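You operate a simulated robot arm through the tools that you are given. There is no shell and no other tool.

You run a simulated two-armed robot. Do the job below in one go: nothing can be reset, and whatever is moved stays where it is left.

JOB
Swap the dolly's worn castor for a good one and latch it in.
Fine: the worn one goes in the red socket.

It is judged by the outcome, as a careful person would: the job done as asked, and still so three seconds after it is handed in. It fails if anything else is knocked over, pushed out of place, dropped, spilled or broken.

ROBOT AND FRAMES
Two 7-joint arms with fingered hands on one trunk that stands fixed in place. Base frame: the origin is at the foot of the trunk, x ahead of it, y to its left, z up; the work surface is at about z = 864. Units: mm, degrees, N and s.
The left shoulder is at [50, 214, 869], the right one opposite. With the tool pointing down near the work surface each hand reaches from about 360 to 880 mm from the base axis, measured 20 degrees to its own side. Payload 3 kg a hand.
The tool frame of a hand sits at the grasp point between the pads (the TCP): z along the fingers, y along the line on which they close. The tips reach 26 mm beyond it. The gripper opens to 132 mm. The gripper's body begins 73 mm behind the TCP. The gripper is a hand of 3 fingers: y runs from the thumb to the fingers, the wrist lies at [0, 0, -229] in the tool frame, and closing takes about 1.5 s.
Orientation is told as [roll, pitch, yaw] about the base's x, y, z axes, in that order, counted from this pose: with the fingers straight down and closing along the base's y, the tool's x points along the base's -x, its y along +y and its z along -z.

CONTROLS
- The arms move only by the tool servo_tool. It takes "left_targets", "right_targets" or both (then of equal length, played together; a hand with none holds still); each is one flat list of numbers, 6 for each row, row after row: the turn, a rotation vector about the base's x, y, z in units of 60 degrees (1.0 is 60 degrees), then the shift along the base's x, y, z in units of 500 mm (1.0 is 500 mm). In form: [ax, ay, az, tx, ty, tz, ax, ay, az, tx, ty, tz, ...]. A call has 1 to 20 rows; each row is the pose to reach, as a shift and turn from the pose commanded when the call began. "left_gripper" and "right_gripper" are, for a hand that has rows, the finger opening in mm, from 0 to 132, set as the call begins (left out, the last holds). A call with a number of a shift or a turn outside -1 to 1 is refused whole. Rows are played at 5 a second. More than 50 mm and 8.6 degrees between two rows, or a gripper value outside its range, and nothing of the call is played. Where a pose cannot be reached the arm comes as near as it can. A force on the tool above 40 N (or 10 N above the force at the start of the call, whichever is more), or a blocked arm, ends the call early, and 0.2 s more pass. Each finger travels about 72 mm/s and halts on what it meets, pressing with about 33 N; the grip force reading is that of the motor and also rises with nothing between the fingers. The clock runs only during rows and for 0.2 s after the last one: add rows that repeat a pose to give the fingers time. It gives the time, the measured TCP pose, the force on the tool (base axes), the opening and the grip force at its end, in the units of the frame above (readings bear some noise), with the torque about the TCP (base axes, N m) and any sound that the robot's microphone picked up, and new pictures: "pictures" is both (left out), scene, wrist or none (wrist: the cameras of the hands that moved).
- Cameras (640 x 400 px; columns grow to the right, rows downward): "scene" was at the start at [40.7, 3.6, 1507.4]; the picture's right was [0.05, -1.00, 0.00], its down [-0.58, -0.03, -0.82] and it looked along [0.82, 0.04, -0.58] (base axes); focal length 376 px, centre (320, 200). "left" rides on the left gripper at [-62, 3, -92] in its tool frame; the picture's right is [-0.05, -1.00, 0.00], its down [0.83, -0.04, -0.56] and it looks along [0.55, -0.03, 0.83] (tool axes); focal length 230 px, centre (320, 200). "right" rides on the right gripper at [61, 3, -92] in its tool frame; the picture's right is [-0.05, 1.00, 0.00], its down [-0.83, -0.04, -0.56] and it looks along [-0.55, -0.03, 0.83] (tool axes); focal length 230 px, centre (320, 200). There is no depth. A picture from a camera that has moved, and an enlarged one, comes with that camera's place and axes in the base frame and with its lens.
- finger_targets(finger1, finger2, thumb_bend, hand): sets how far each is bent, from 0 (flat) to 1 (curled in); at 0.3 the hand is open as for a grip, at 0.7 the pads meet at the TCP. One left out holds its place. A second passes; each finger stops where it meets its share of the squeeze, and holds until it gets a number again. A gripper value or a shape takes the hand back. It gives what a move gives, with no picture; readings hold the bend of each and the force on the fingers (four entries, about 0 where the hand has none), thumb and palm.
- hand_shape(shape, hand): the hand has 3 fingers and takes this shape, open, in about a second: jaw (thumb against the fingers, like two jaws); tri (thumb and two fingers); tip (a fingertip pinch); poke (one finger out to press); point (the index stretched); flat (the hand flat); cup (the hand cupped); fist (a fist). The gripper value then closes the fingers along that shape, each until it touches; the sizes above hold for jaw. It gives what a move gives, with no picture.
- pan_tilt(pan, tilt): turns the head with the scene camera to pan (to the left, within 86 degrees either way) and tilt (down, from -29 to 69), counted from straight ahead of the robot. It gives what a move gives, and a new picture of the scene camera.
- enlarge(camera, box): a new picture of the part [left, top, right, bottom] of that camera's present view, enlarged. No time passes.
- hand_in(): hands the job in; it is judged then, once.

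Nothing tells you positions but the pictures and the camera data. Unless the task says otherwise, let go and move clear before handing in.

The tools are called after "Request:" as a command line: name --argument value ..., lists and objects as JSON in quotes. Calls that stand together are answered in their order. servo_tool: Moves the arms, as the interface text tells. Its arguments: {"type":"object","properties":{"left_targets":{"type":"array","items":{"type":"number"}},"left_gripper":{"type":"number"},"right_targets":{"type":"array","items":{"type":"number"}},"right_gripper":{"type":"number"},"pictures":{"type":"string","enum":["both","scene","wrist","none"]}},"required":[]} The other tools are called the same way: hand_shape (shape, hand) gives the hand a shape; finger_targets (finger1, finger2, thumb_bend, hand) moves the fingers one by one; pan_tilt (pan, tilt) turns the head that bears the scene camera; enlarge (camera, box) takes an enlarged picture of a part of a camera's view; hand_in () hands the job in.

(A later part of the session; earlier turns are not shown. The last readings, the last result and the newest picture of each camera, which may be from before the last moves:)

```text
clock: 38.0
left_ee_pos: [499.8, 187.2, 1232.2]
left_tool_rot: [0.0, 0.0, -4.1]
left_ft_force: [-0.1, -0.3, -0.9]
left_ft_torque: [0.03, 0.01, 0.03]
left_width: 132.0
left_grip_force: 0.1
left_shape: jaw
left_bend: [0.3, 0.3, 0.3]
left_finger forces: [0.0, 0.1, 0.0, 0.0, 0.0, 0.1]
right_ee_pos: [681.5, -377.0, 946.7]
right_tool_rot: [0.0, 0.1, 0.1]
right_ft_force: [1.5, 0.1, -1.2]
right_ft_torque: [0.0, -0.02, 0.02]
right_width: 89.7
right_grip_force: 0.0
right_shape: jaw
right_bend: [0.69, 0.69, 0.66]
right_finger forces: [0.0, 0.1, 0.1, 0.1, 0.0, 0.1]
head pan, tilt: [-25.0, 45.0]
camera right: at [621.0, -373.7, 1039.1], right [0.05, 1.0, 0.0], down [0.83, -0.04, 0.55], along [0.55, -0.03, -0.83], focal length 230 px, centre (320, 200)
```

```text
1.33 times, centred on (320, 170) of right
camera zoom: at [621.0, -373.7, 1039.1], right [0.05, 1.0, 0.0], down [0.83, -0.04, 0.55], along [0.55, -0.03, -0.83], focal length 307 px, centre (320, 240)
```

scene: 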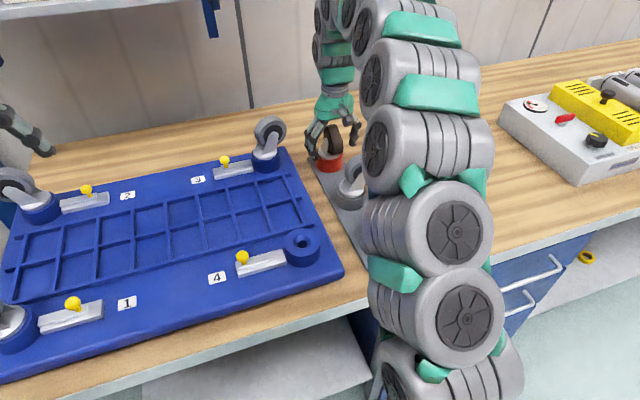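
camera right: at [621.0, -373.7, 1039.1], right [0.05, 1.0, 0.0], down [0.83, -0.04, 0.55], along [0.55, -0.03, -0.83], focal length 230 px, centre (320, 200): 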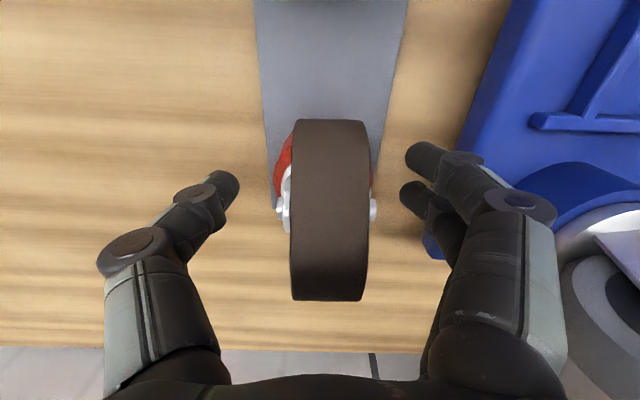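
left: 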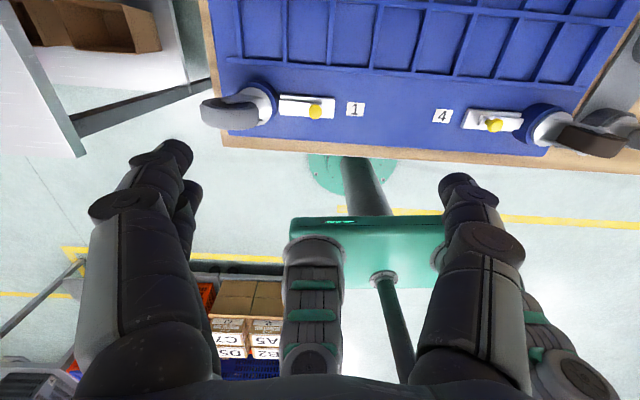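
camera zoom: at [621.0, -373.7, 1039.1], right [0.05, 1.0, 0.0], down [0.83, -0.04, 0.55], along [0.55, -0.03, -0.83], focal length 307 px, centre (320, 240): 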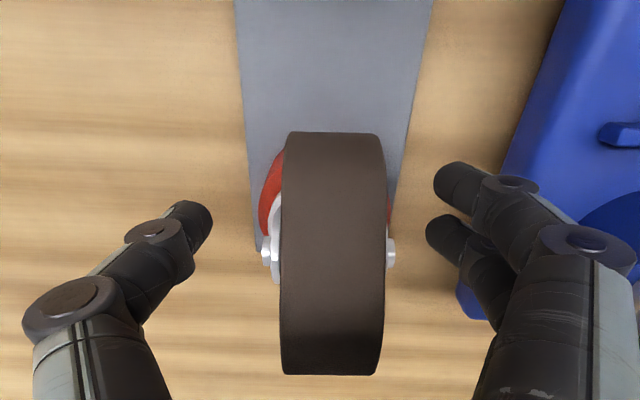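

The worn castor is standing in the red socket. I'll lift straight up clear of it, then go and look at the spares.

Request:
servo_tool --right_targets '[0, 0, 0, 0, 0, 0.04, 0, 0, 0, 0, 0, 0.1, 0, 0, 0, 0, 0, 0.18, 0, 0, 0, -0.04, 0, 0.26, 0, 0, 0, -0.1, 0, 0.32, 0, 0, 0, -0.18, 0, 0.34, 0, 0, 0, -0.26, 0, 0.34, 0, 0, 0, -0.34, 0, 0.34, 0, 0, 0, -0.42, 0, 0.34, 0, 0, 0, -0.42, 0, 0.34]'

Request:
enlarge --camera "scene" --box '[290, 120, 420, 275]'

```text
clock: 40.2
left_ee_pos: [499.3, 187.0, 1231.8]
left_tool_rot: [0.0, 0.0, -4.1]
left_ft_force: [0.2, -0.3, -1.0]
left_ft_torque: [-0.02, 0.02, 0.01]
left_width: 131.9
left_grip_force: 0.2
left_shape: jaw
left_bend: [0.3, 0.3, 0.3]
left_finger forces: [0.0, 0.1, 0.0, 0.0, 0.0, 0.0]
right_ee_pos: [471.8, -378.7, 1117.9]
right_tool_rot: [0.0, 0.1, 0.1]
right_ft_force: [0.1, 0.1, -0.6]
right_ft_torque: [-0.02, 0.0, 0.0]
right_width: 89.6
right_grip_force: 0.1
right_shape: jaw
right_bend: [0.69, 0.69, 0.66]
right_finger forces: [0.0, 0.0, 0.0, 0.0, 0.1, 0.1]
head pan, tilt: [-25.0, 45.0]
camera right: at [411.0, -375.0, 1210.2], right [0.05, 1.0, 0.0], down [0.83, -0.04, 0.55], along [0.55, -0.03, -0.83], focal length 230 px, centre (320, 200)
```

scene: 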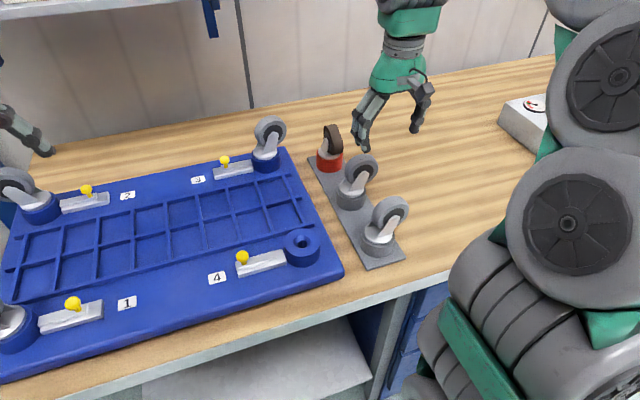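
right: 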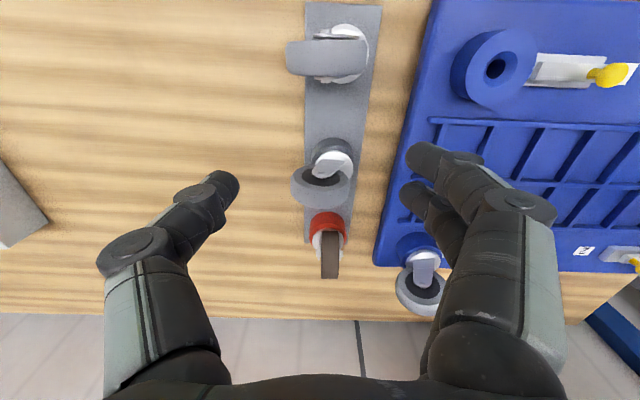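

```text
2.58 times, centred on (355, 198) of scene
camera zoom: at [26.6, -35.2, 1493.0], right [-0.42, -0.91, 0.0], down [-0.64, 0.3, -0.71], along [0.64, -0.3, -0.71], focal length 970 px, centre (230, 206)
```

zoom: 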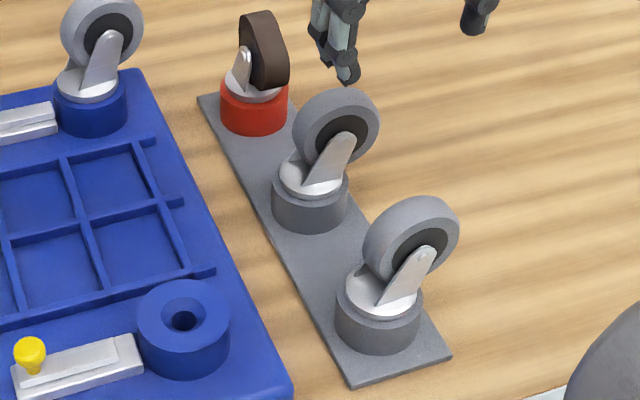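

Request:
enlarge --camera "right" --box '[270, 0, 398, 100]'

Request:
enlarge --camera "right" --box '[270, 120, 398, 220]'

Request:
enlarge --camera "right" --box '[270, 190, 398, 290]'

Request:
enlarge --camera "scene" --box '[305, 115, 355, 180]'

```text
4.00 times, centred on (334, 50) of right
camera zoom: at [411.0, -375.0, 1210.2], right [0.05, 1.0, 0.0], down [0.83, -0.04, 0.55], along [0.55, -0.03, -0.83], focal length 920 px, centre (264, 800)
```

zoom: 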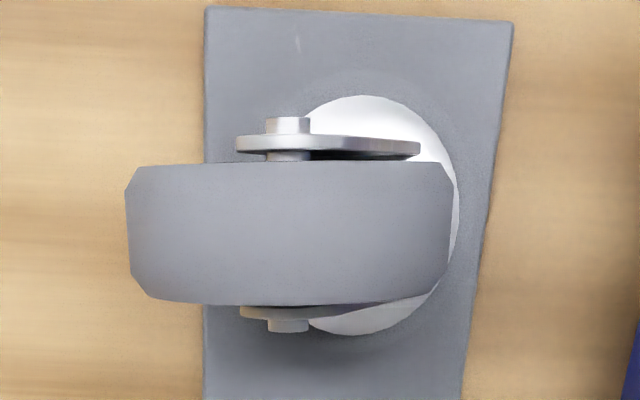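

```text
4.00 times, centred on (334, 170) of right
camera zoom: at [411.0, -375.0, 1210.2], right [0.05, 1.0, 0.0], down [0.83, -0.04, 0.55], along [0.55, -0.03, -0.83], focal length 920 px, centre (264, 320)
```

zoom: 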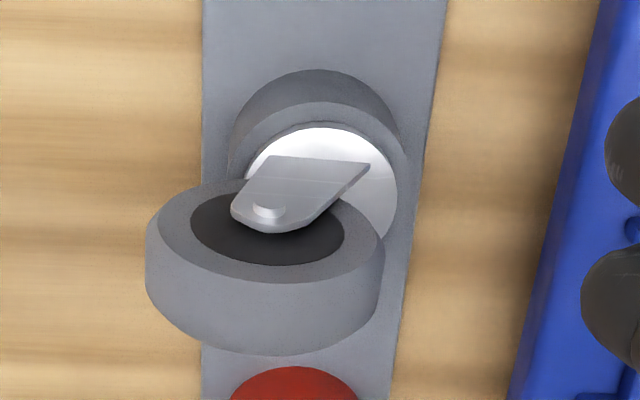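

```text
4.00 times, centred on (334, 240) of right
camera zoom: at [411.0, -375.0, 1210.2], right [0.05, 1.0, 0.0], down [0.83, -0.04, 0.55], along [0.55, -0.03, -0.83], focal length 920 px, centre (264, 40)
```

zoom: 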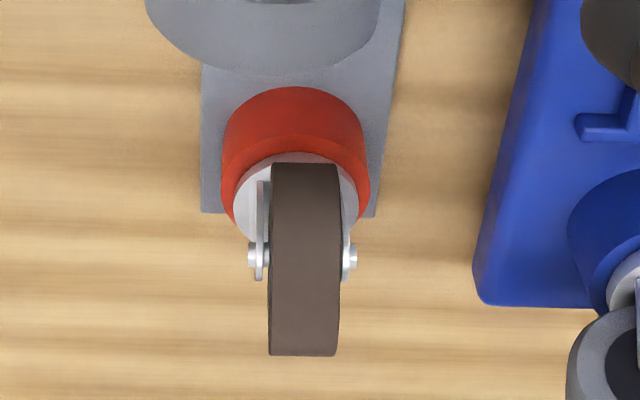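

```text
6.15 times, centred on (330, 148) of scene
camera zoom: at [26.6, -35.2, 1493.0], right [-0.42, -0.91, 0.0], down [-0.64, 0.3, -0.71], along [0.64, -0.3, -0.71], focal length 2314 px, centre (258, 523)
```

zoom: 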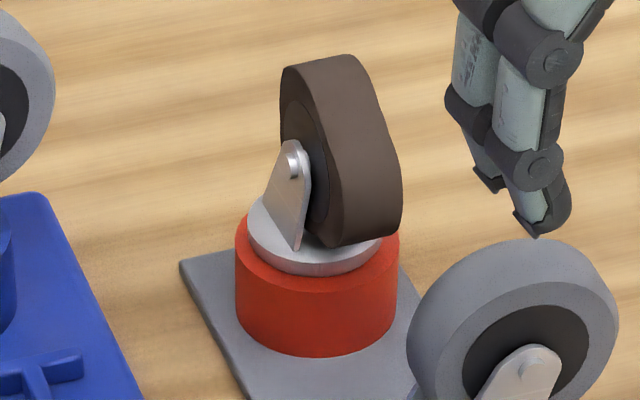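

The worn castor sits flat in the red socket. Both spares have the same plate and wheel size and look sound, so I'll take the nearer one: plate at about (418, -349), axle at (418, -370, 954), axle yaw about 87°.

Request:
servo_tool --right_targets '[0, 0, 0.14, -0.02, 0, 0, 0, 0, 0.28, -0.04, 0, 0, 0, 0, 0.42, -0.06, 0.01, 0, 0, 0, 0.56, -0.08, 0.02, 0, 0, 0, 0.7, -0.1, 0.02, 0, 0, 0, 0.84, -0.106, 0.02, 0, 0, 0, 0.98, -0.106, 0.02, 0, 0, 0, 0.98, -0.106, 0.02, 0]' --pictures "none"

Request:
servo_tool --right_targets '[0, 0, 0.14, 0, 0, -0.02, 0, 0, 0.28, 0, 0, -0.06, 0, 0, 0.42, 0, 0, -0.1, 0, 0, 0.47, 0, 0, -0.14, 0, 0, 0.47, 0, 0, -0.14]' --right_gripper 100

Request:
enlarge --camera "right" --box '[240, 40, 400, 165]'

Request:
enlarge --camera "scene" --box '[320, 140, 440, 280]'

```text
clock: 42.0
left_ee_pos: [498.4, 188.3, 1232.4]
left_tool_rot: [0.1, 0.0, -4.1]
left_ft_force: [0.0, -0.2, -0.3]
left_ft_torque: [-0.02, -0.01, -0.04]
left_width: 132.0
left_grip_force: 0.1
left_shape: jaw
left_bend: [0.3, 0.3, 0.3]
left_finger forces: [0.0, 0.0, 0.1, 0.1, 0.1, 0.0]
right_ee_pos: [417.7, -366.2, 1119.1]
right_tool_rot: [-0.1, 0.1, 59.0]
right_ft_force: [0.1, 0.5, -1.4]
right_ft_torque: [0.01, -0.02, 0.02]
right_width: 89.8
right_grip_force: 0.0
right_shape: jaw
right_bend: [0.69, 0.69, 0.66]
right_finger forces: [0.0, 0.1, 0.0, 0.0, 0.0, 0.0]
head pan, tilt: [-25.0, 45.0]
```

```text
clock: 43.2
left_ee_pos: [499.0, 187.7, 1232.7]
left_tool_rot: [0.0, -0.1, -4.2]
left_ft_force: [0.6, -0.5, 0.5]
left_ft_torque: [-0.03, -0.02, 0.0]
left_width: 131.8
left_grip_force: 0.0
left_shape: jaw
left_bend: [0.3, 0.3, 0.3]
left_finger forces: [0.1, 0.0, 0.1, 0.0, 0.0, 0.0]
right_ee_pos: [418.4, -365.6, 1048.2]
right_tool_rot: [0.0, 0.1, 87.1]
right_ft_force: [-0.6, 0.1, -0.7]
right_ft_torque: [-0.01, 0.0, 0.01]
right_width: 99.7
right_grip_force: 0.0
right_shape: jaw
right_bend: [0.63, 0.63, 0.6]
right_finger forces: [0.1, 0.1, 0.0, 0.0, 0.0, 0.0]
head pan, tilt: [-25.0, 45.0]
camera right: at [412.0, -427.0, 1140.3], right [-0.99, 0.1, 0.0], down [0.08, 0.83, 0.55], along [0.06, 0.55, -0.83], focal length 230 px, centre (320, 200)
```

scene: 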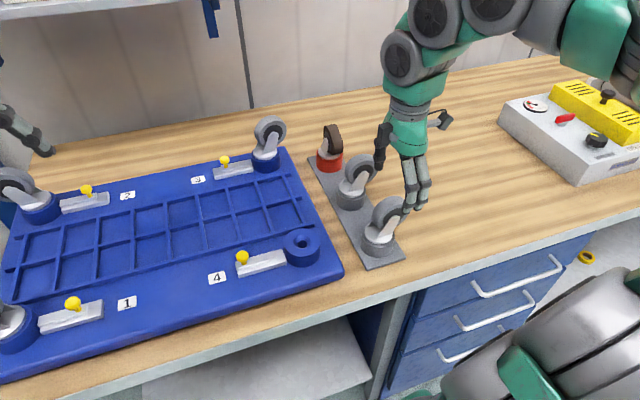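
right: 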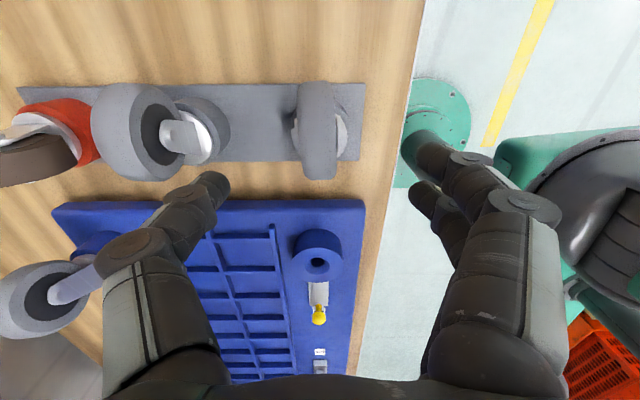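

```text
3.20 times, centred on (320, 102) of right
camera zoom: at [412.0, -427.0, 1140.3], right [-0.99, 0.1, 0.0], down [0.08, 0.83, 0.55], along [0.06, 0.55, -0.83], focal length 736 px, centre (320, 512)
```

zoom: 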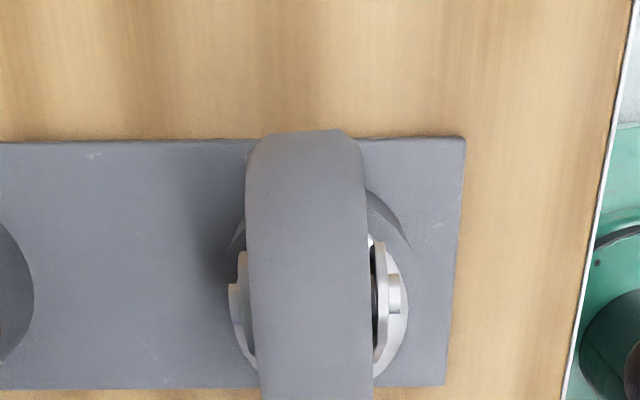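

```text
2.86 times, centred on (380, 210) of scene
camera zoom: at [26.6, -35.2, 1493.0], right [-0.42, -0.91, 0.0], down [-0.64, 0.3, -0.71], along [0.64, -0.3, -0.71], focal length 1074 px, centre (149, 171)
```

zoom: 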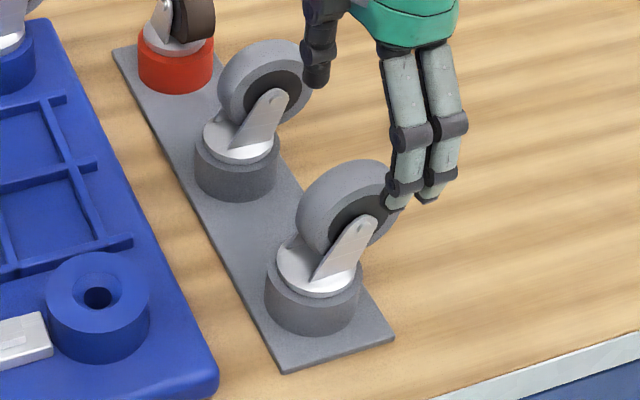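

Request:
servo_tool --right_targets '[0, 0, 0.018, 0.003, -0.003, -0.05, 0, 0, 0.018, 0.003, -0.003, -0.11, 0, 0, 0.018, 0.003, -0.003, -0.17, 0, 0, 0.018, 0.003, -0.003, -0.2, 0, 0, 0.018, 0.003, -0.003, -0.2]' --pictures "wrist"

Request:
enlarge --camera "right" --box '[200, 80, 440, 230]'

Request:
enlarge --camera "scene" --box '[320, 140, 440, 280]'

```text
clock: 44.4
left_ee_pos: [498.6, 188.3, 1232.9]
left_tool_rot: [0.0, -0.1, -4.1]
left_ft_force: [-0.5, 0.3, 0.0]
left_ft_torque: [-0.03, -0.06, 0.01]
left_width: 132.0
left_grip_force: 0.1
left_shape: jaw
left_bend: [0.3, 0.3, 0.3]
left_finger forces: [0.0, 0.0, 0.1, 0.0, 0.0, 0.2]
right_ee_pos: [419.0, -368.5, 946.8]
right_tool_rot: [0.0, 0.1, 88.2]
right_ft_force: [-0.1, 0.3, 0.4]
right_ft_torque: [0.02, 0.02, -0.02]
right_width: 99.8
right_grip_force: 0.2
right_shape: jaw
right_bend: [0.63, 0.63, 0.6]
right_finger forces: [0.0, 0.0, 0.1, 0.1, 0.0, 0.1]
head pan, tilt: [-25.0, 45.0]
camera right: at [414.5, -429.3, 1038.5], right [-1.0, 0.08, 0.0], down [0.07, 0.83, 0.55], along [0.05, 0.55, -0.83], focal length 230 px, centre (320, 200)
```

right: 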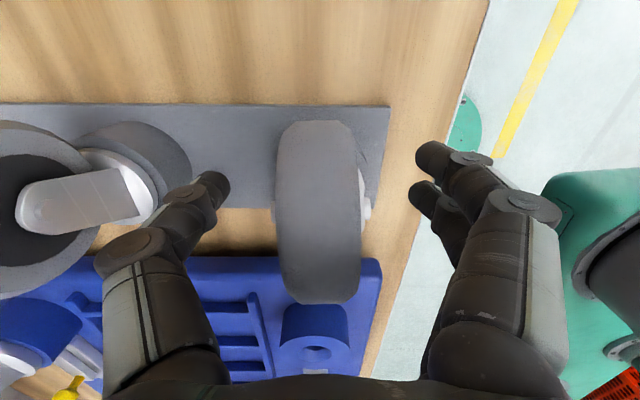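

```text
2.67 times, centred on (320, 155) of right
camera zoom: at [414.5, -429.3, 1038.5], right [-1.0, 0.08, 0.0], down [0.07, 0.83, 0.55], along [0.05, 0.55, -0.83], focal length 614 px, centre (320, 320)
```

zoom: 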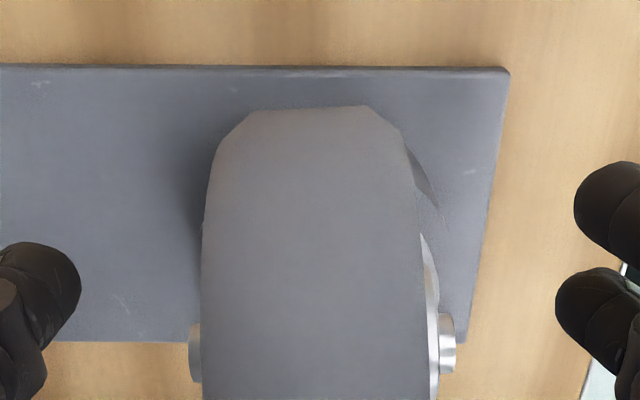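

```text
2.86 times, centred on (380, 210) of scene
camera zoom: at [26.6, -35.2, 1493.0], right [-0.42, -0.91, 0.0], down [-0.64, 0.3, -0.71], along [0.64, -0.3, -0.71], focal length 1074 px, centre (149, 171)
```

zoom: 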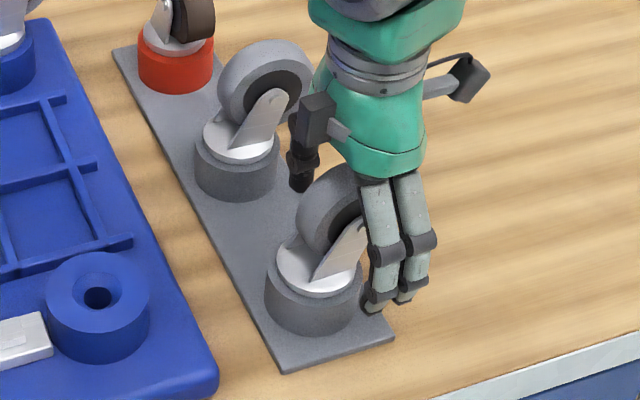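

Request:
servo_tool --right_targets '[0, 0, 0.042, 0, 0, 0, 0, 0, 0.042, 0, 0, 0]' --pictures "none"

Request:
servo_tool --right_targets '[0, 0, 0, 0, 0, 0, 0, 0, 0, 0, 0, 0, 0, 0, 0, 0, 0, 0, 0, 0, 0, 0, 0, 0, 0, 0, 0, 0, 0, 0, 0, 0, 0, 0, 0, 0, 0, 0, 0, 0, 0, 0]' --right_gripper 15

Request:
enlarge --camera "right" --box '[200, 80, 440, 320]'

Request:
enlarge --camera "scene" --box '[320, 140, 440, 280]'

```text
clock: 45.0
left_ee_pos: [498.4, 187.5, 1232.1]
left_tool_rot: [0.1, 0.1, -4.1]
left_ft_force: [0.0, 0.1, -0.2]
left_ft_torque: [0.0, -0.04, 0.0]
left_width: 131.9
left_grip_force: 0.0
left_shape: jaw
left_bend: [0.3, 0.3, 0.3]
left_finger forces: [0.0, 0.0, 0.0, 0.1, 0.0, 0.0]
right_ee_pos: [420.2, -367.4, 948.3]
right_tool_rot: [0.1, 0.1, 90.7]
right_ft_force: [-0.3, 0.5, 0.5]
right_ft_torque: [0.0, 0.0, 0.0]
right_width: 100.0
right_grip_force: 0.2
right_shape: jaw
right_bend: [0.63, 0.63, 0.6]
right_finger forces: [0.0, 0.1, 0.1, 0.0, 0.0, 0.0]
head pan, tilt: [-25.0, 45.0]
```

```text
clock: 46.6
left_ee_pos: [498.4, 187.8, 1231.9]
left_tool_rot: [0.0, 0.0, -4.1]
left_ft_force: [-0.3, 0.1, 0.4]
left_ft_torque: [-0.01, -0.03, 0.02]
left_width: 132.0
left_grip_force: 0.0
left_shape: jaw
left_bend: [0.3, 0.3, 0.3]
left_finger forces: [0.1, 0.0, 0.0, 0.0, 0.0, 0.1]
right_ee_pos: [420.2, -368.9, 947.4]
right_tool_rot: [0.0, 0.0, 90.7]
right_ft_force: [0.2, 0.3, 0.2]
right_ft_torque: [0.01, -0.01, 0.01]
right_width: 27.8
right_grip_force: 33.2
right_shape: jaw
right_bend: [0.73, 0.73, 0.7]
right_finger forces: [14.7, 16.0, 0.0, 0.0, 29.6, 0.1]
head pan, tilt: [-25.0, 45.0]
camera right: at [417.6, -429.4, 1038.9], right [-1.0, 0.04, 0.0], down [0.03, 0.83, 0.55], along [0.02, 0.55, -0.83], focal length 230 px, centre (320, 200)
```

scene: 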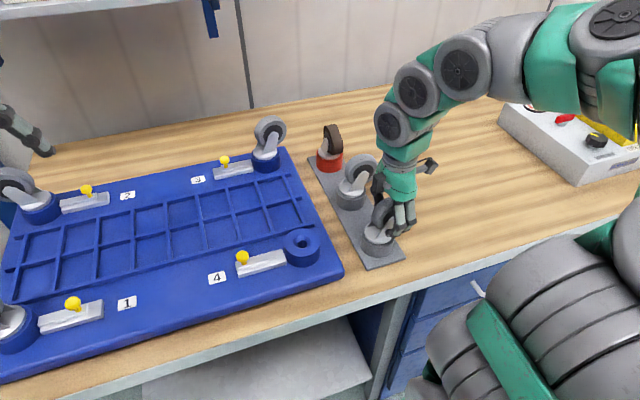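
right: 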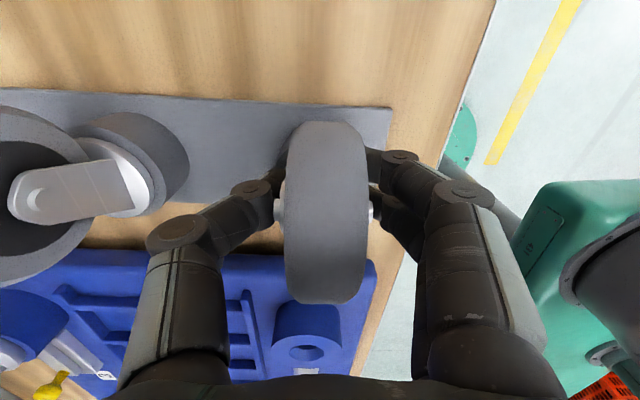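

```text
1.67 times, centred on (320, 200) of right
camera zoom: at [417.6, -429.4, 1038.9], right [-1.0, 0.04, 0.0], down [0.03, 0.83, 0.55], along [0.02, 0.55, -0.83], focal length 384 px, centre (320, 200)
```

zoom: 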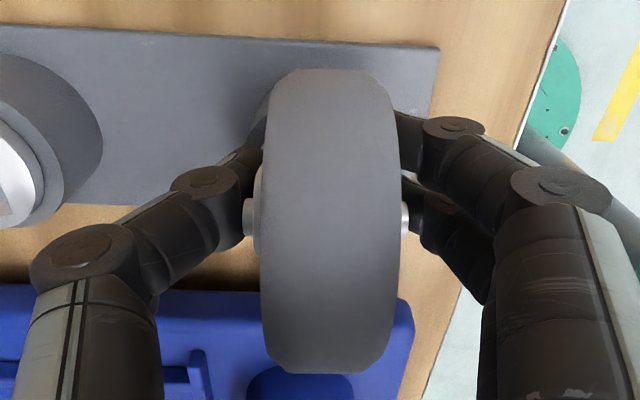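

```text
2.86 times, centred on (380, 210) of scene
camera zoom: at [26.6, -35.2, 1493.0], right [-0.42, -0.91, 0.0], down [-0.64, 0.3, -0.71], along [0.64, -0.3, -0.71], focal length 1074 px, centre (149, 171)
```

zoom: 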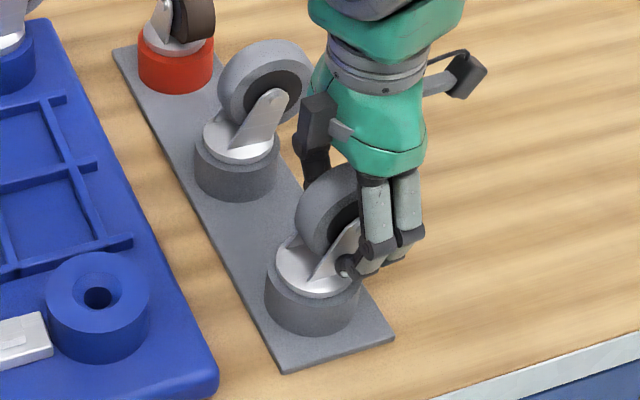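

The grip on the new castor matches the earlier one. I'll lift it straight out.

Request:
servo_tool --right_targets '[0, 0, 0, 0, 0, 0.01, 0, 0, 0, 0, 0, 0.02, 0, 0, 0, 0, 0, 0.03, 0, 0, 0, 0, 0, 0.04, 0, 0, 0, 0, 0, 0.06, 0, 0, 0, 0, 0, 0.08, 0, 0, 0, 0, 0, 0.12, 0, 0, 0, 0, 0, 0.18, 0, 0, 0, 0, 0, 0.24, 0, 0, 0, 0, 0, 0.28, 0, 0, 0, 0, 0, 0.28]'

Request:
enlarge --camera "scene" --box '[300, 130, 440, 280]'

```text
clock: 49.0
left_ee_pos: [499.8, 188.1, 1231.3]
left_tool_rot: [0.0, -0.1, -4.2]
left_ft_force: [-0.1, -0.6, 0.3]
left_ft_torque: [-0.01, -0.01, 0.0]
left_width: 132.0
left_grip_force: 0.1
left_shape: jaw
left_bend: [0.3, 0.3, 0.3]
left_finger forces: [0.0, 0.0, 0.0, 0.1, 0.0, 0.1]
right_ee_pos: [420.4, -368.1, 1088.7]
right_tool_rot: [0.0, 0.1, 90.7]
right_ft_force: [0.0, -0.6, -4.5]
right_ft_torque: [-0.05, 0.02, -0.02]
right_width: 27.6
right_grip_force: 33.0
right_shape: jaw
right_bend: [0.73, 0.73, 0.7]
right_finger forces: [16.8, 16.0, 0.0, 0.0, 29.6, 0.0]
head pan, tilt: [-25.0, 45.0]
camera right: at [418.9, -429.7, 1180.4], right [-1.0, 0.04, 0.0], down [0.03, 0.83, 0.55], along [0.02, 0.55, -0.83], focal length 230 px, centre (320, 200)
```

scene: 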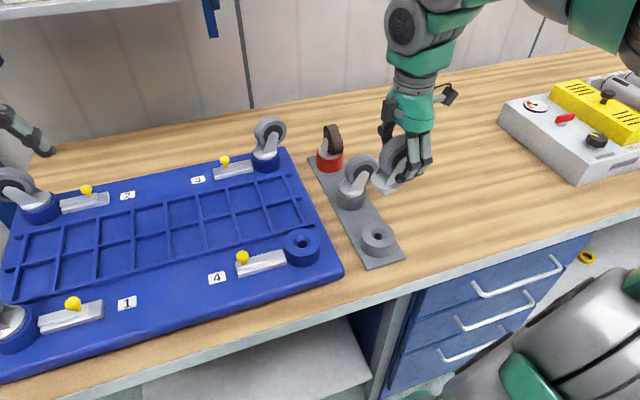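
right: 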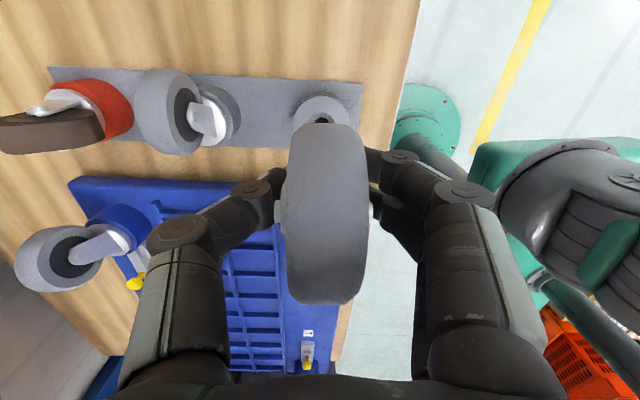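

```text
2.67 times, centred on (370, 205) of scene
camera zoom: at [26.7, -35.2, 1493.0], right [-0.42, -0.91, 0.0], down [-0.64, 0.3, -0.71], along [0.64, -0.3, -0.71], focal length 1003 px, centre (187, 187)
```

zoom: 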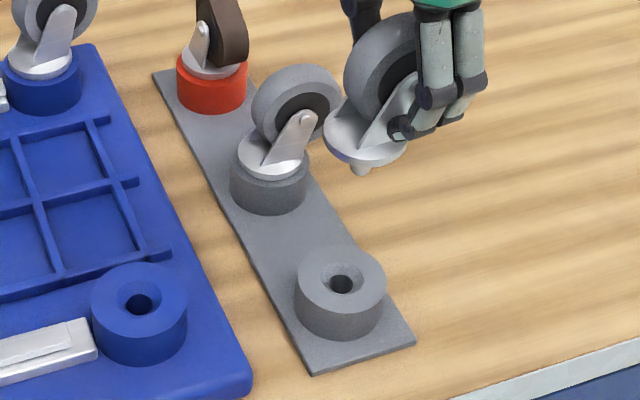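

The new castor is out. Measuring the rack and dolly holes two ways puts the hand target at about (437, -210) at yaw 82.3. I'll move there at a safe height.

Request:
servo_tool --right_targets '[0, 0, -0.03, 0.008, 0.08, 0, 0, 0, -0.06, 0.016, 0.16, 0, 0, 0, -0.09, 0.024, 0.24, 0, 0, 0, -0.12, 0.032, 0.3, -0.01, 0, 0, -0.14, 0.034, 0.3166, -0.04, 0, 0, -0.14, 0.034, 0.3166, -0.06, 0, 0, -0.14, 0.034, 0.3166, -0.06]'

Request:
enlarge --camera "scene" --box '[270, 190, 350, 265]'

```text
clock: 50.6
left_ee_pos: [499.1, 188.2, 1232.0]
left_tool_rot: [0.1, 0.0, -4.1]
left_ft_force: [-0.1, -0.4, -0.7]
left_ft_torque: [-0.02, 0.01, 0.01]
left_width: 132.1
left_grip_force: 0.1
left_shape: jaw
left_bend: [0.3, 0.3, 0.3]
left_finger forces: [0.0, 0.0, 0.0, 0.1, 0.0, 0.0]
right_ee_pos: [436.4, -210.0, 1058.4]
right_tool_rot: [0.0, 0.1, 82.2]
right_ft_force: [-0.2, -0.6, -4.2]
right_ft_torque: [-0.02, -0.01, 0.02]
right_width: 27.6
right_grip_force: 33.1
right_shape: jaw
right_bend: [0.73, 0.73, 0.7]
right_finger forces: [17.3, 15.7, 0.0, 0.0, 29.5, 0.0]
head pan, tilt: [-25.0, 45.0]
camera right: at [425.9, -269.4, 1148.9], right [-0.98, 0.19, 0.0], down [0.16, 0.82, 0.55], along [0.1, 0.54, -0.83], focal length 230 px, centre (320, 200)
```

scene: 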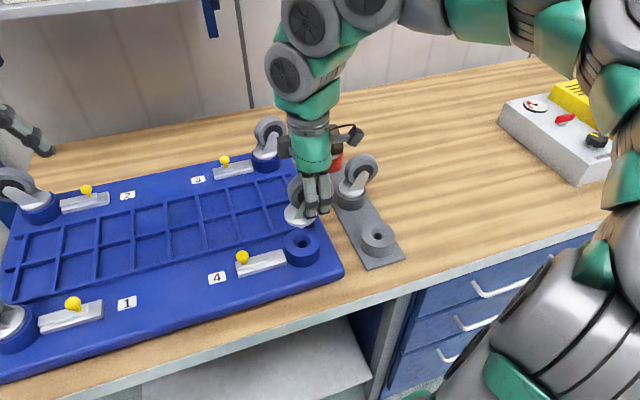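
right: 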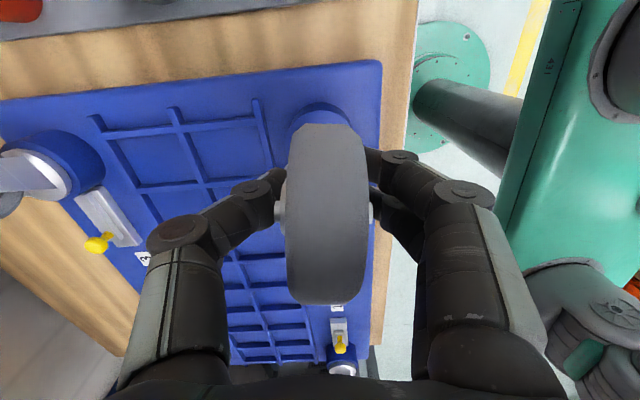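

```text
5.33 times, centred on (310, 228) of scene
camera zoom: at [26.6, -35.2, 1493.0], right [-0.42, -0.91, 0.0], down [-0.64, 0.3, -0.71], along [0.64, -0.3, -0.71], focal length 2005 px, centre (373, 53)
```

zoom: 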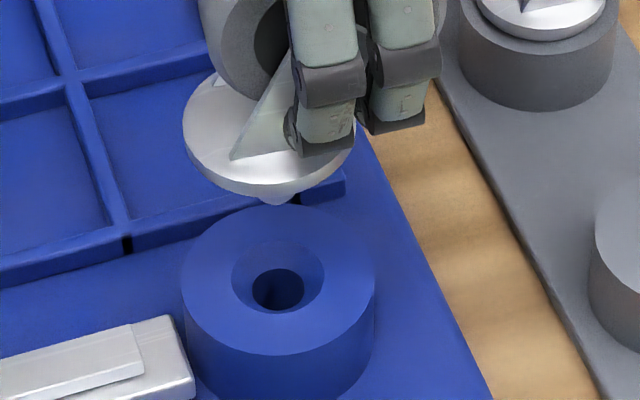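

Request:
servo_tool --right_targets '[0, 0, 0, 0.001, 0.0015, -0.03, 0, 0, 0, 0.001, 0.0015, -0.06, 0, 0, 0, 0.001, 0.0015, -0.075, 0, 0, 0, 0.001, 0.0015, -0.09, 0, 0, 0, 0.001, 0.0015, -0.1, 0, 0, 0, 0.001, 0.0015, -0.11, 0, 0, 0, 0.001, 0.0015, -0.12, 0, 0, 0, 0.001, 0.0015, -0.13, 0, 0, 0, 0.001, 0.0015, -0.136, 0, 0, 0, 0.001, 0.0015, -0.14, 0, 0, 0, 0.001, 0.0015, -0.144, 0, 0, 0, 0.001, 0.0015, -0.144]'

Request:
enlarge --camera "scene" --box '[270, 190, 350, 265]'

```text
clock: 53.2
left_ee_pos: [499.2, 188.2, 1231.6]
left_tool_rot: [-0.1, 0.1, -4.1]
left_ft_force: [-0.6, -0.2, 0.7]
left_ft_torque: [-0.03, -0.01, -0.01]
left_width: 132.0
left_grip_force: 0.0
left_shape: jaw
left_bend: [0.3, 0.3, 0.3]
left_finger forces: [0.0, 0.0, 0.0, 0.0, 0.0, 0.0]
right_ee_pos: [437.0, -208.7, 986.4]
right_tool_rot: [0.0, 0.2, 82.3]
right_ft_force: [-0.1, -1.0, -4.3]
right_ft_torque: [0.0, -0.01, -0.05]
right_width: 27.6
right_grip_force: 32.7
right_shape: jaw
right_bend: [0.73, 0.73, 0.7]
right_finger forces: [17.4, 15.9, 0.1, 0.0, 29.6, 0.0]
head pan, tilt: [-25.0, 45.0]
camera right: at [426.2, -269.4, 1077.2], right [-0.98, 0.19, 0.0], down [0.16, 0.82, 0.55], along [0.1, 0.54, -0.83], focal length 230 px, centre (320, 200)
```

scene: 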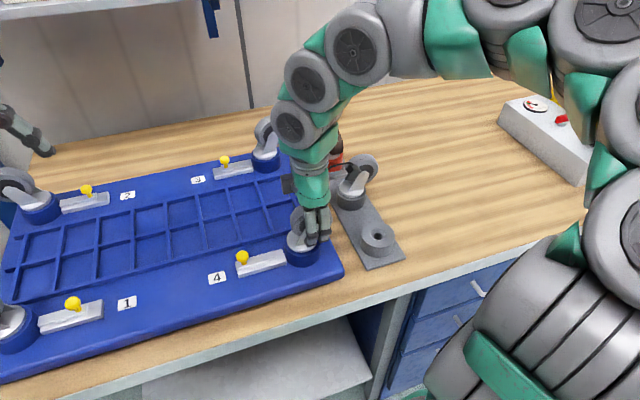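
right: 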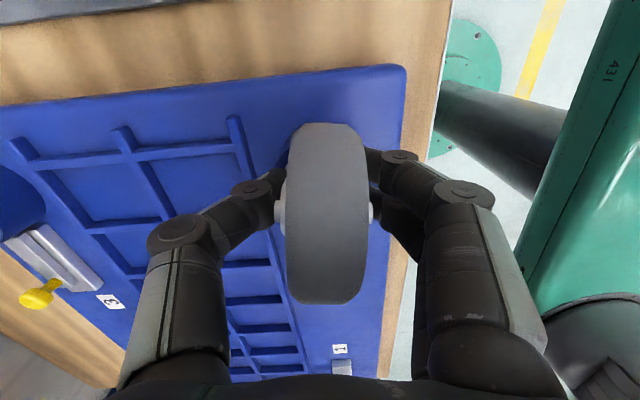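

```text
5.33 times, centred on (310, 228) of scene
camera zoom: at [26.6, -35.2, 1493.0], right [-0.42, -0.91, 0.0], down [-0.64, 0.3, -0.71], along [0.64, -0.3, -0.71], focal length 2005 px, centre (373, 53)
```

zoom: 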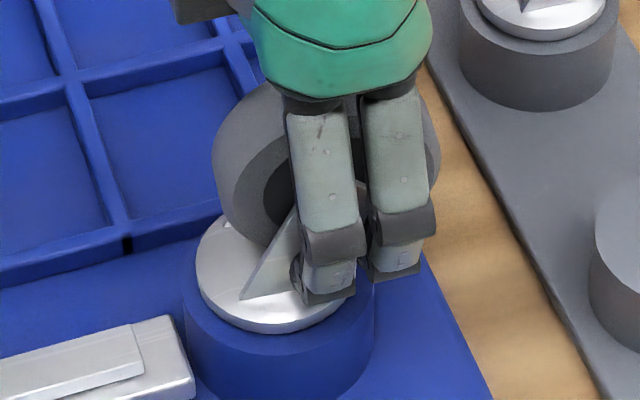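

The stem slid in without contact. I'll press down a few millimetres more until the plate seats.

Request:
servo_tool --right_targets '[0, 0, 0, 0, 0, -0.002, 0, 0, 0, 0, 0, -0.004, 0, 0, 0, 0, 0, -0.006, 0, 0, 0, 0, 0, -0.008, 0, 0, 0, 0, 0, -0.008]' --pictures "none"

Request:
enlarge --camera "scene" --box '[270, 190, 350, 265]'

```text
clock: 54.4
left_ee_pos: [498.0, 188.0, 1231.8]
left_tool_rot: [0.0, 0.0, -4.1]
left_ft_force: [0.0, -0.1, 0.0]
left_ft_torque: [-0.03, 0.02, 0.03]
left_width: 132.0
left_grip_force: 0.1
left_shape: jaw
left_bend: [0.3, 0.3, 0.3]
left_finger forces: [0.1, 0.0, 0.1, 0.0, 0.1, 0.0]
right_ee_pos: [436.3, -210.4, 983.8]
right_tool_rot: [0.0, 0.1, 82.2]
right_ft_force: [-0.1, 0.0, 29.2]
right_ft_torque: [0.11, 0.11, -0.05]
right_width: 29.0
right_grip_force: 33.1
right_shape: jaw
right_bend: [0.74, 0.74, 0.71]
right_finger forces: [21.0, 20.3, 0.0, 0.0, 37.5, 0.0]
head pan, tilt: [-25.0, 45.0]
```

```text
5.33 times, centred on (310, 228) of scene
camera zoom: at [26.3, -35.0, 1493.0], right [-0.42, -0.91, 0.0], down [-0.64, 0.3, -0.71], along [0.64, -0.3, -0.71], focal length 2005 px, centre (373, 53)
```

zoom: 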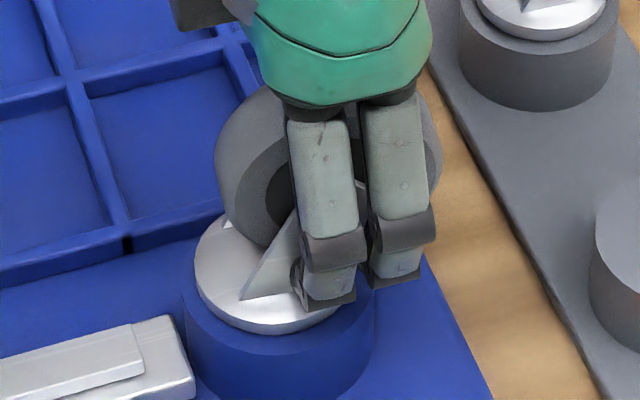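

The plate is seated, with 29 N of reaction. I'll relax the push, open, and lift clear.

Request:
servo_tool --right_targets '[0, 0, 0, 0, 0, 0.004, 0, 0, 0, 0, 0, 0.004]' --pictures "none"

Request:
servo_tool --right_targets '[0, 0, 0, 0, 0, 0, 0, 0, 0, 0, 0, 0, 0, 0, 0, 0, 0, 0, 0, 0, 0, 0, 0, 0, 0, 0, 0, 0, 0, 0, 0, 0, 0, 0, 0, 0, 0, 0, 0, 0, 0, 0.06, 0, 0, 0, 0, 0, 0.14, 0, 0, 0, 0, 0, 0.23, 0, 0, 0, 0, 0, 0.32, 0, 0, 0, 0, 0, 0.34, 0, 0, 0, 0, 0, 0.34]' --right_gripper 100

Request:
enlarge --camera "scene" --box '[230, 170, 350, 280]'

```text
clock: 55.0
left_ee_pos: [499.3, 188.3, 1232.3]
left_tool_rot: [0.0, 0.1, -4.0]
left_ft_force: [-0.1, -1.1, -0.1]
left_ft_torque: [0.0, 0.0, 0.02]
left_width: 131.7
left_grip_force: 0.0
left_shape: jaw
left_bend: [0.3, 0.3, 0.3]
left_finger forces: [0.0, 0.1, 0.1, 0.1, 0.0, 0.0]
right_ee_pos: [437.1, -210.3, 984.6]
right_tool_rot: [0.2, 0.1, 82.4]
right_ft_force: [0.1, 0.8, -1.8]
right_ft_torque: [0.0, 0.01, -0.04]
right_width: 28.7
right_grip_force: 33.3
right_shape: jaw
right_bend: [0.74, 0.73, 0.7]
right_finger forces: [18.1, 17.8, 0.0, 0.1, 32.6, 0.1]
head pan, tilt: [-25.0, 45.0]
```

```text
clock: 57.6
left_ee_pos: [499.0, 188.0, 1232.2]
left_tool_rot: [0.0, -0.1, -4.1]
left_ft_force: [0.2, -0.1, -0.6]
left_ft_torque: [-0.01, -0.01, 0.01]
left_width: 132.0
left_grip_force: 0.1
left_shape: jaw
left_bend: [0.3, 0.3, 0.3]
left_finger forces: [0.0, 0.1, 0.0, 0.0, 0.0, 0.0]
right_ee_pos: [437.1, -208.5, 1155.5]
right_tool_rot: [0.0, 0.2, 82.3]
right_ft_force: [0.0, -0.4, -0.1]
right_ft_torque: [0.0, -0.01, -0.02]
right_width: 99.8
right_grip_force: 0.0
right_shape: jaw
right_bend: [0.63, 0.63, 0.6]
right_finger forces: [0.1, 0.0, 0.0, 0.0, 0.0, 0.0]
head pan, tilt: [-25.0, 45.0]
camera right: at [425.8, -268.4, 1245.8], right [-0.98, 0.19, 0.0], down [0.15, 0.82, 0.55], along [0.1, 0.54, -0.83], focal length 230 px, centre (320, 200)
```

scene: 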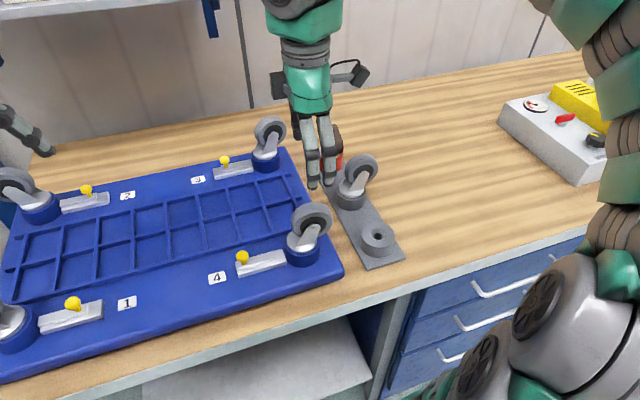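
right: 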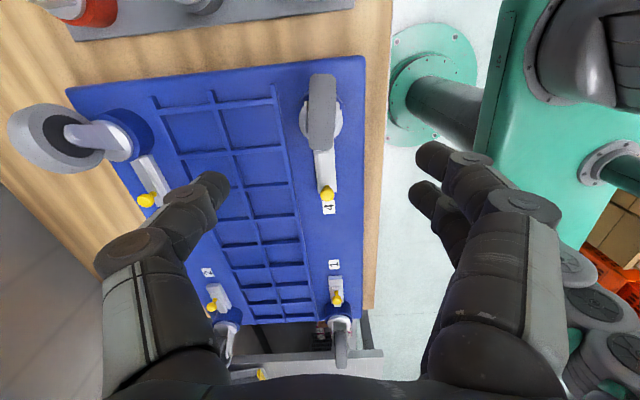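

```text
3.64 times, centred on (290, 225) of scene
camera zoom: at [26.6, -35.2, 1493.0], right [-0.42, -0.91, 0.0], down [-0.64, 0.3, -0.71], along [0.64, -0.3, -0.71], focal length 1367 px, centre (429, 109)
```

zoom: 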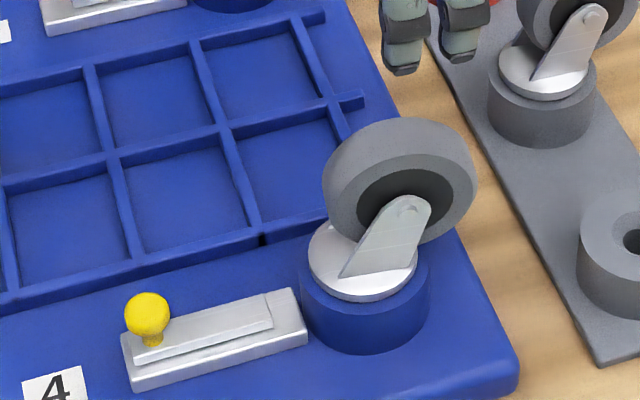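

The new castor is seated in socket 4 and the latch slide is still open, with its knob near (450, -80). I'll turn the hand back to yaw -6 over the knob.

Request:
servo_tool --right_targets '[0, 0, -0.14, 0, 0.04, 0, 0, 0, -0.28, 0.005, 0.08, 0, 0, 0, -0.42, 0.01, 0.12, 0, 0, 0, -0.56, 0.015, 0.16, 0, 0, 0, -0.7, 0.02, 0.2, 0, 0, 0, -0.84, 0.027, 0.24, 0, 0, 0, -0.98, 0.027, 0.257, 0, 0, 0, -0.98, 0.027, 0.257, 0]' --right_gripper 70 --pictures "none"

Request:
servo_tool --right_targets '[0, 0, -0.14, 0, 0, -0.04, 0, 0, -0.28, 0, 0, -0.1, 0, 0, -0.42, 0, 0, -0.16, 0, 0, -0.492, 0, 0, -0.24, 0, 0, -0.492, 0, 0, -0.32, 0, 0, -0.492, 0, 0, -0.35, 0, 0, -0.492, 0, 0, -0.35]'

Request:
enlarge --camera "right" --box '[220, 100, 420, 225]'

```text
clock: 59.4
left_ee_pos: [498.8, 188.6, 1232.5]
left_tool_rot: [0.1, 0.0, -4.1]
left_ft_force: [-0.1, 0.1, -0.6]
left_ft_torque: [-0.01, -0.02, -0.02]
left_width: 131.8
left_grip_force: 0.0
left_shape: jaw
left_bend: [0.3, 0.3, 0.3]
left_finger forces: [0.1, 0.0, 0.0, 0.0, 0.1, 0.1]
right_ee_pos: [450.1, -80.1, 1152.3]
right_tool_rot: [0.2, 0.2, 23.3]
right_ft_force: [0.2, -0.5, 0.8]
right_ft_torque: [-0.01, -0.02, 0.0]
right_width: 70.5
right_grip_force: 0.2
right_shape: jaw
right_bend: [0.72, 0.72, 0.7]
right_finger forces: [0.0, 0.1, 0.0, 0.1, 0.1, 0.0]
head pan, tilt: [-25.0, 45.0]
```

```text
clock: 61.0
left_ee_pos: [499.0, 187.9, 1232.4]
left_tool_rot: [0.0, 0.0, -4.0]
left_ft_force: [0.6, -0.5, 0.3]
left_ft_torque: [-0.01, -0.01, 0.0]
left_width: 131.7
left_grip_force: 0.0
left_shape: jaw
left_bend: [0.3, 0.3, 0.3]
left_finger forces: [0.0, 0.0, 0.0, 0.0, 0.1, 0.0]
right_ee_pos: [452.4, -80.6, 980.1]
right_tool_rot: [0.1, -0.1, -6.1]
right_ft_force: [0.0, -0.7, 0.1]
right_ft_torque: [0.0, 0.0, -0.01]
right_width: 70.6
right_grip_force: 0.1
right_shape: jaw
right_bend: [0.72, 0.72, 0.7]
right_finger forces: [0.1, 0.0, 0.0, 0.1, 0.0, 0.1]
head pan, tilt: [-25.0, 45.0]
camera right: at [391.6, -71.2, 1071.4], right [0.16, 0.99, 0.0], down [0.82, -0.13, 0.55], along [0.55, -0.09, -0.83], focal length 230 px, centre (320, 200)
```

scene: 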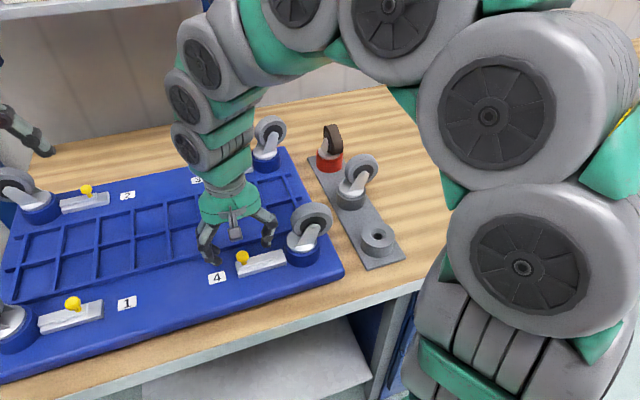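
right: 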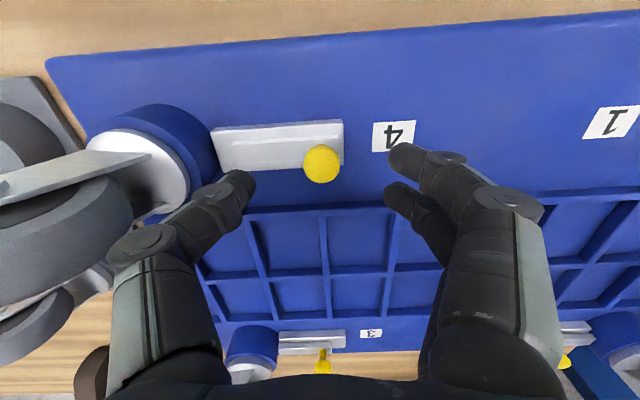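

```text
3.20 times, centred on (320, 162) of right
camera zoom: at [391.6, -71.2, 1071.4], right [0.16, 0.99, 0.0], down [0.82, -0.13, 0.55], along [0.55, -0.09, -0.83], focal length 736 px, centre (320, 320)
```

zoom: 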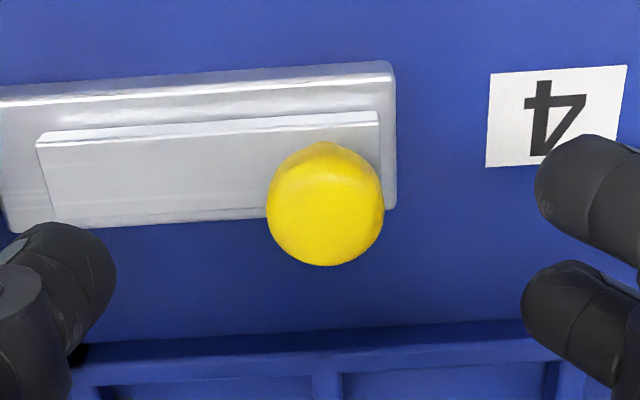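

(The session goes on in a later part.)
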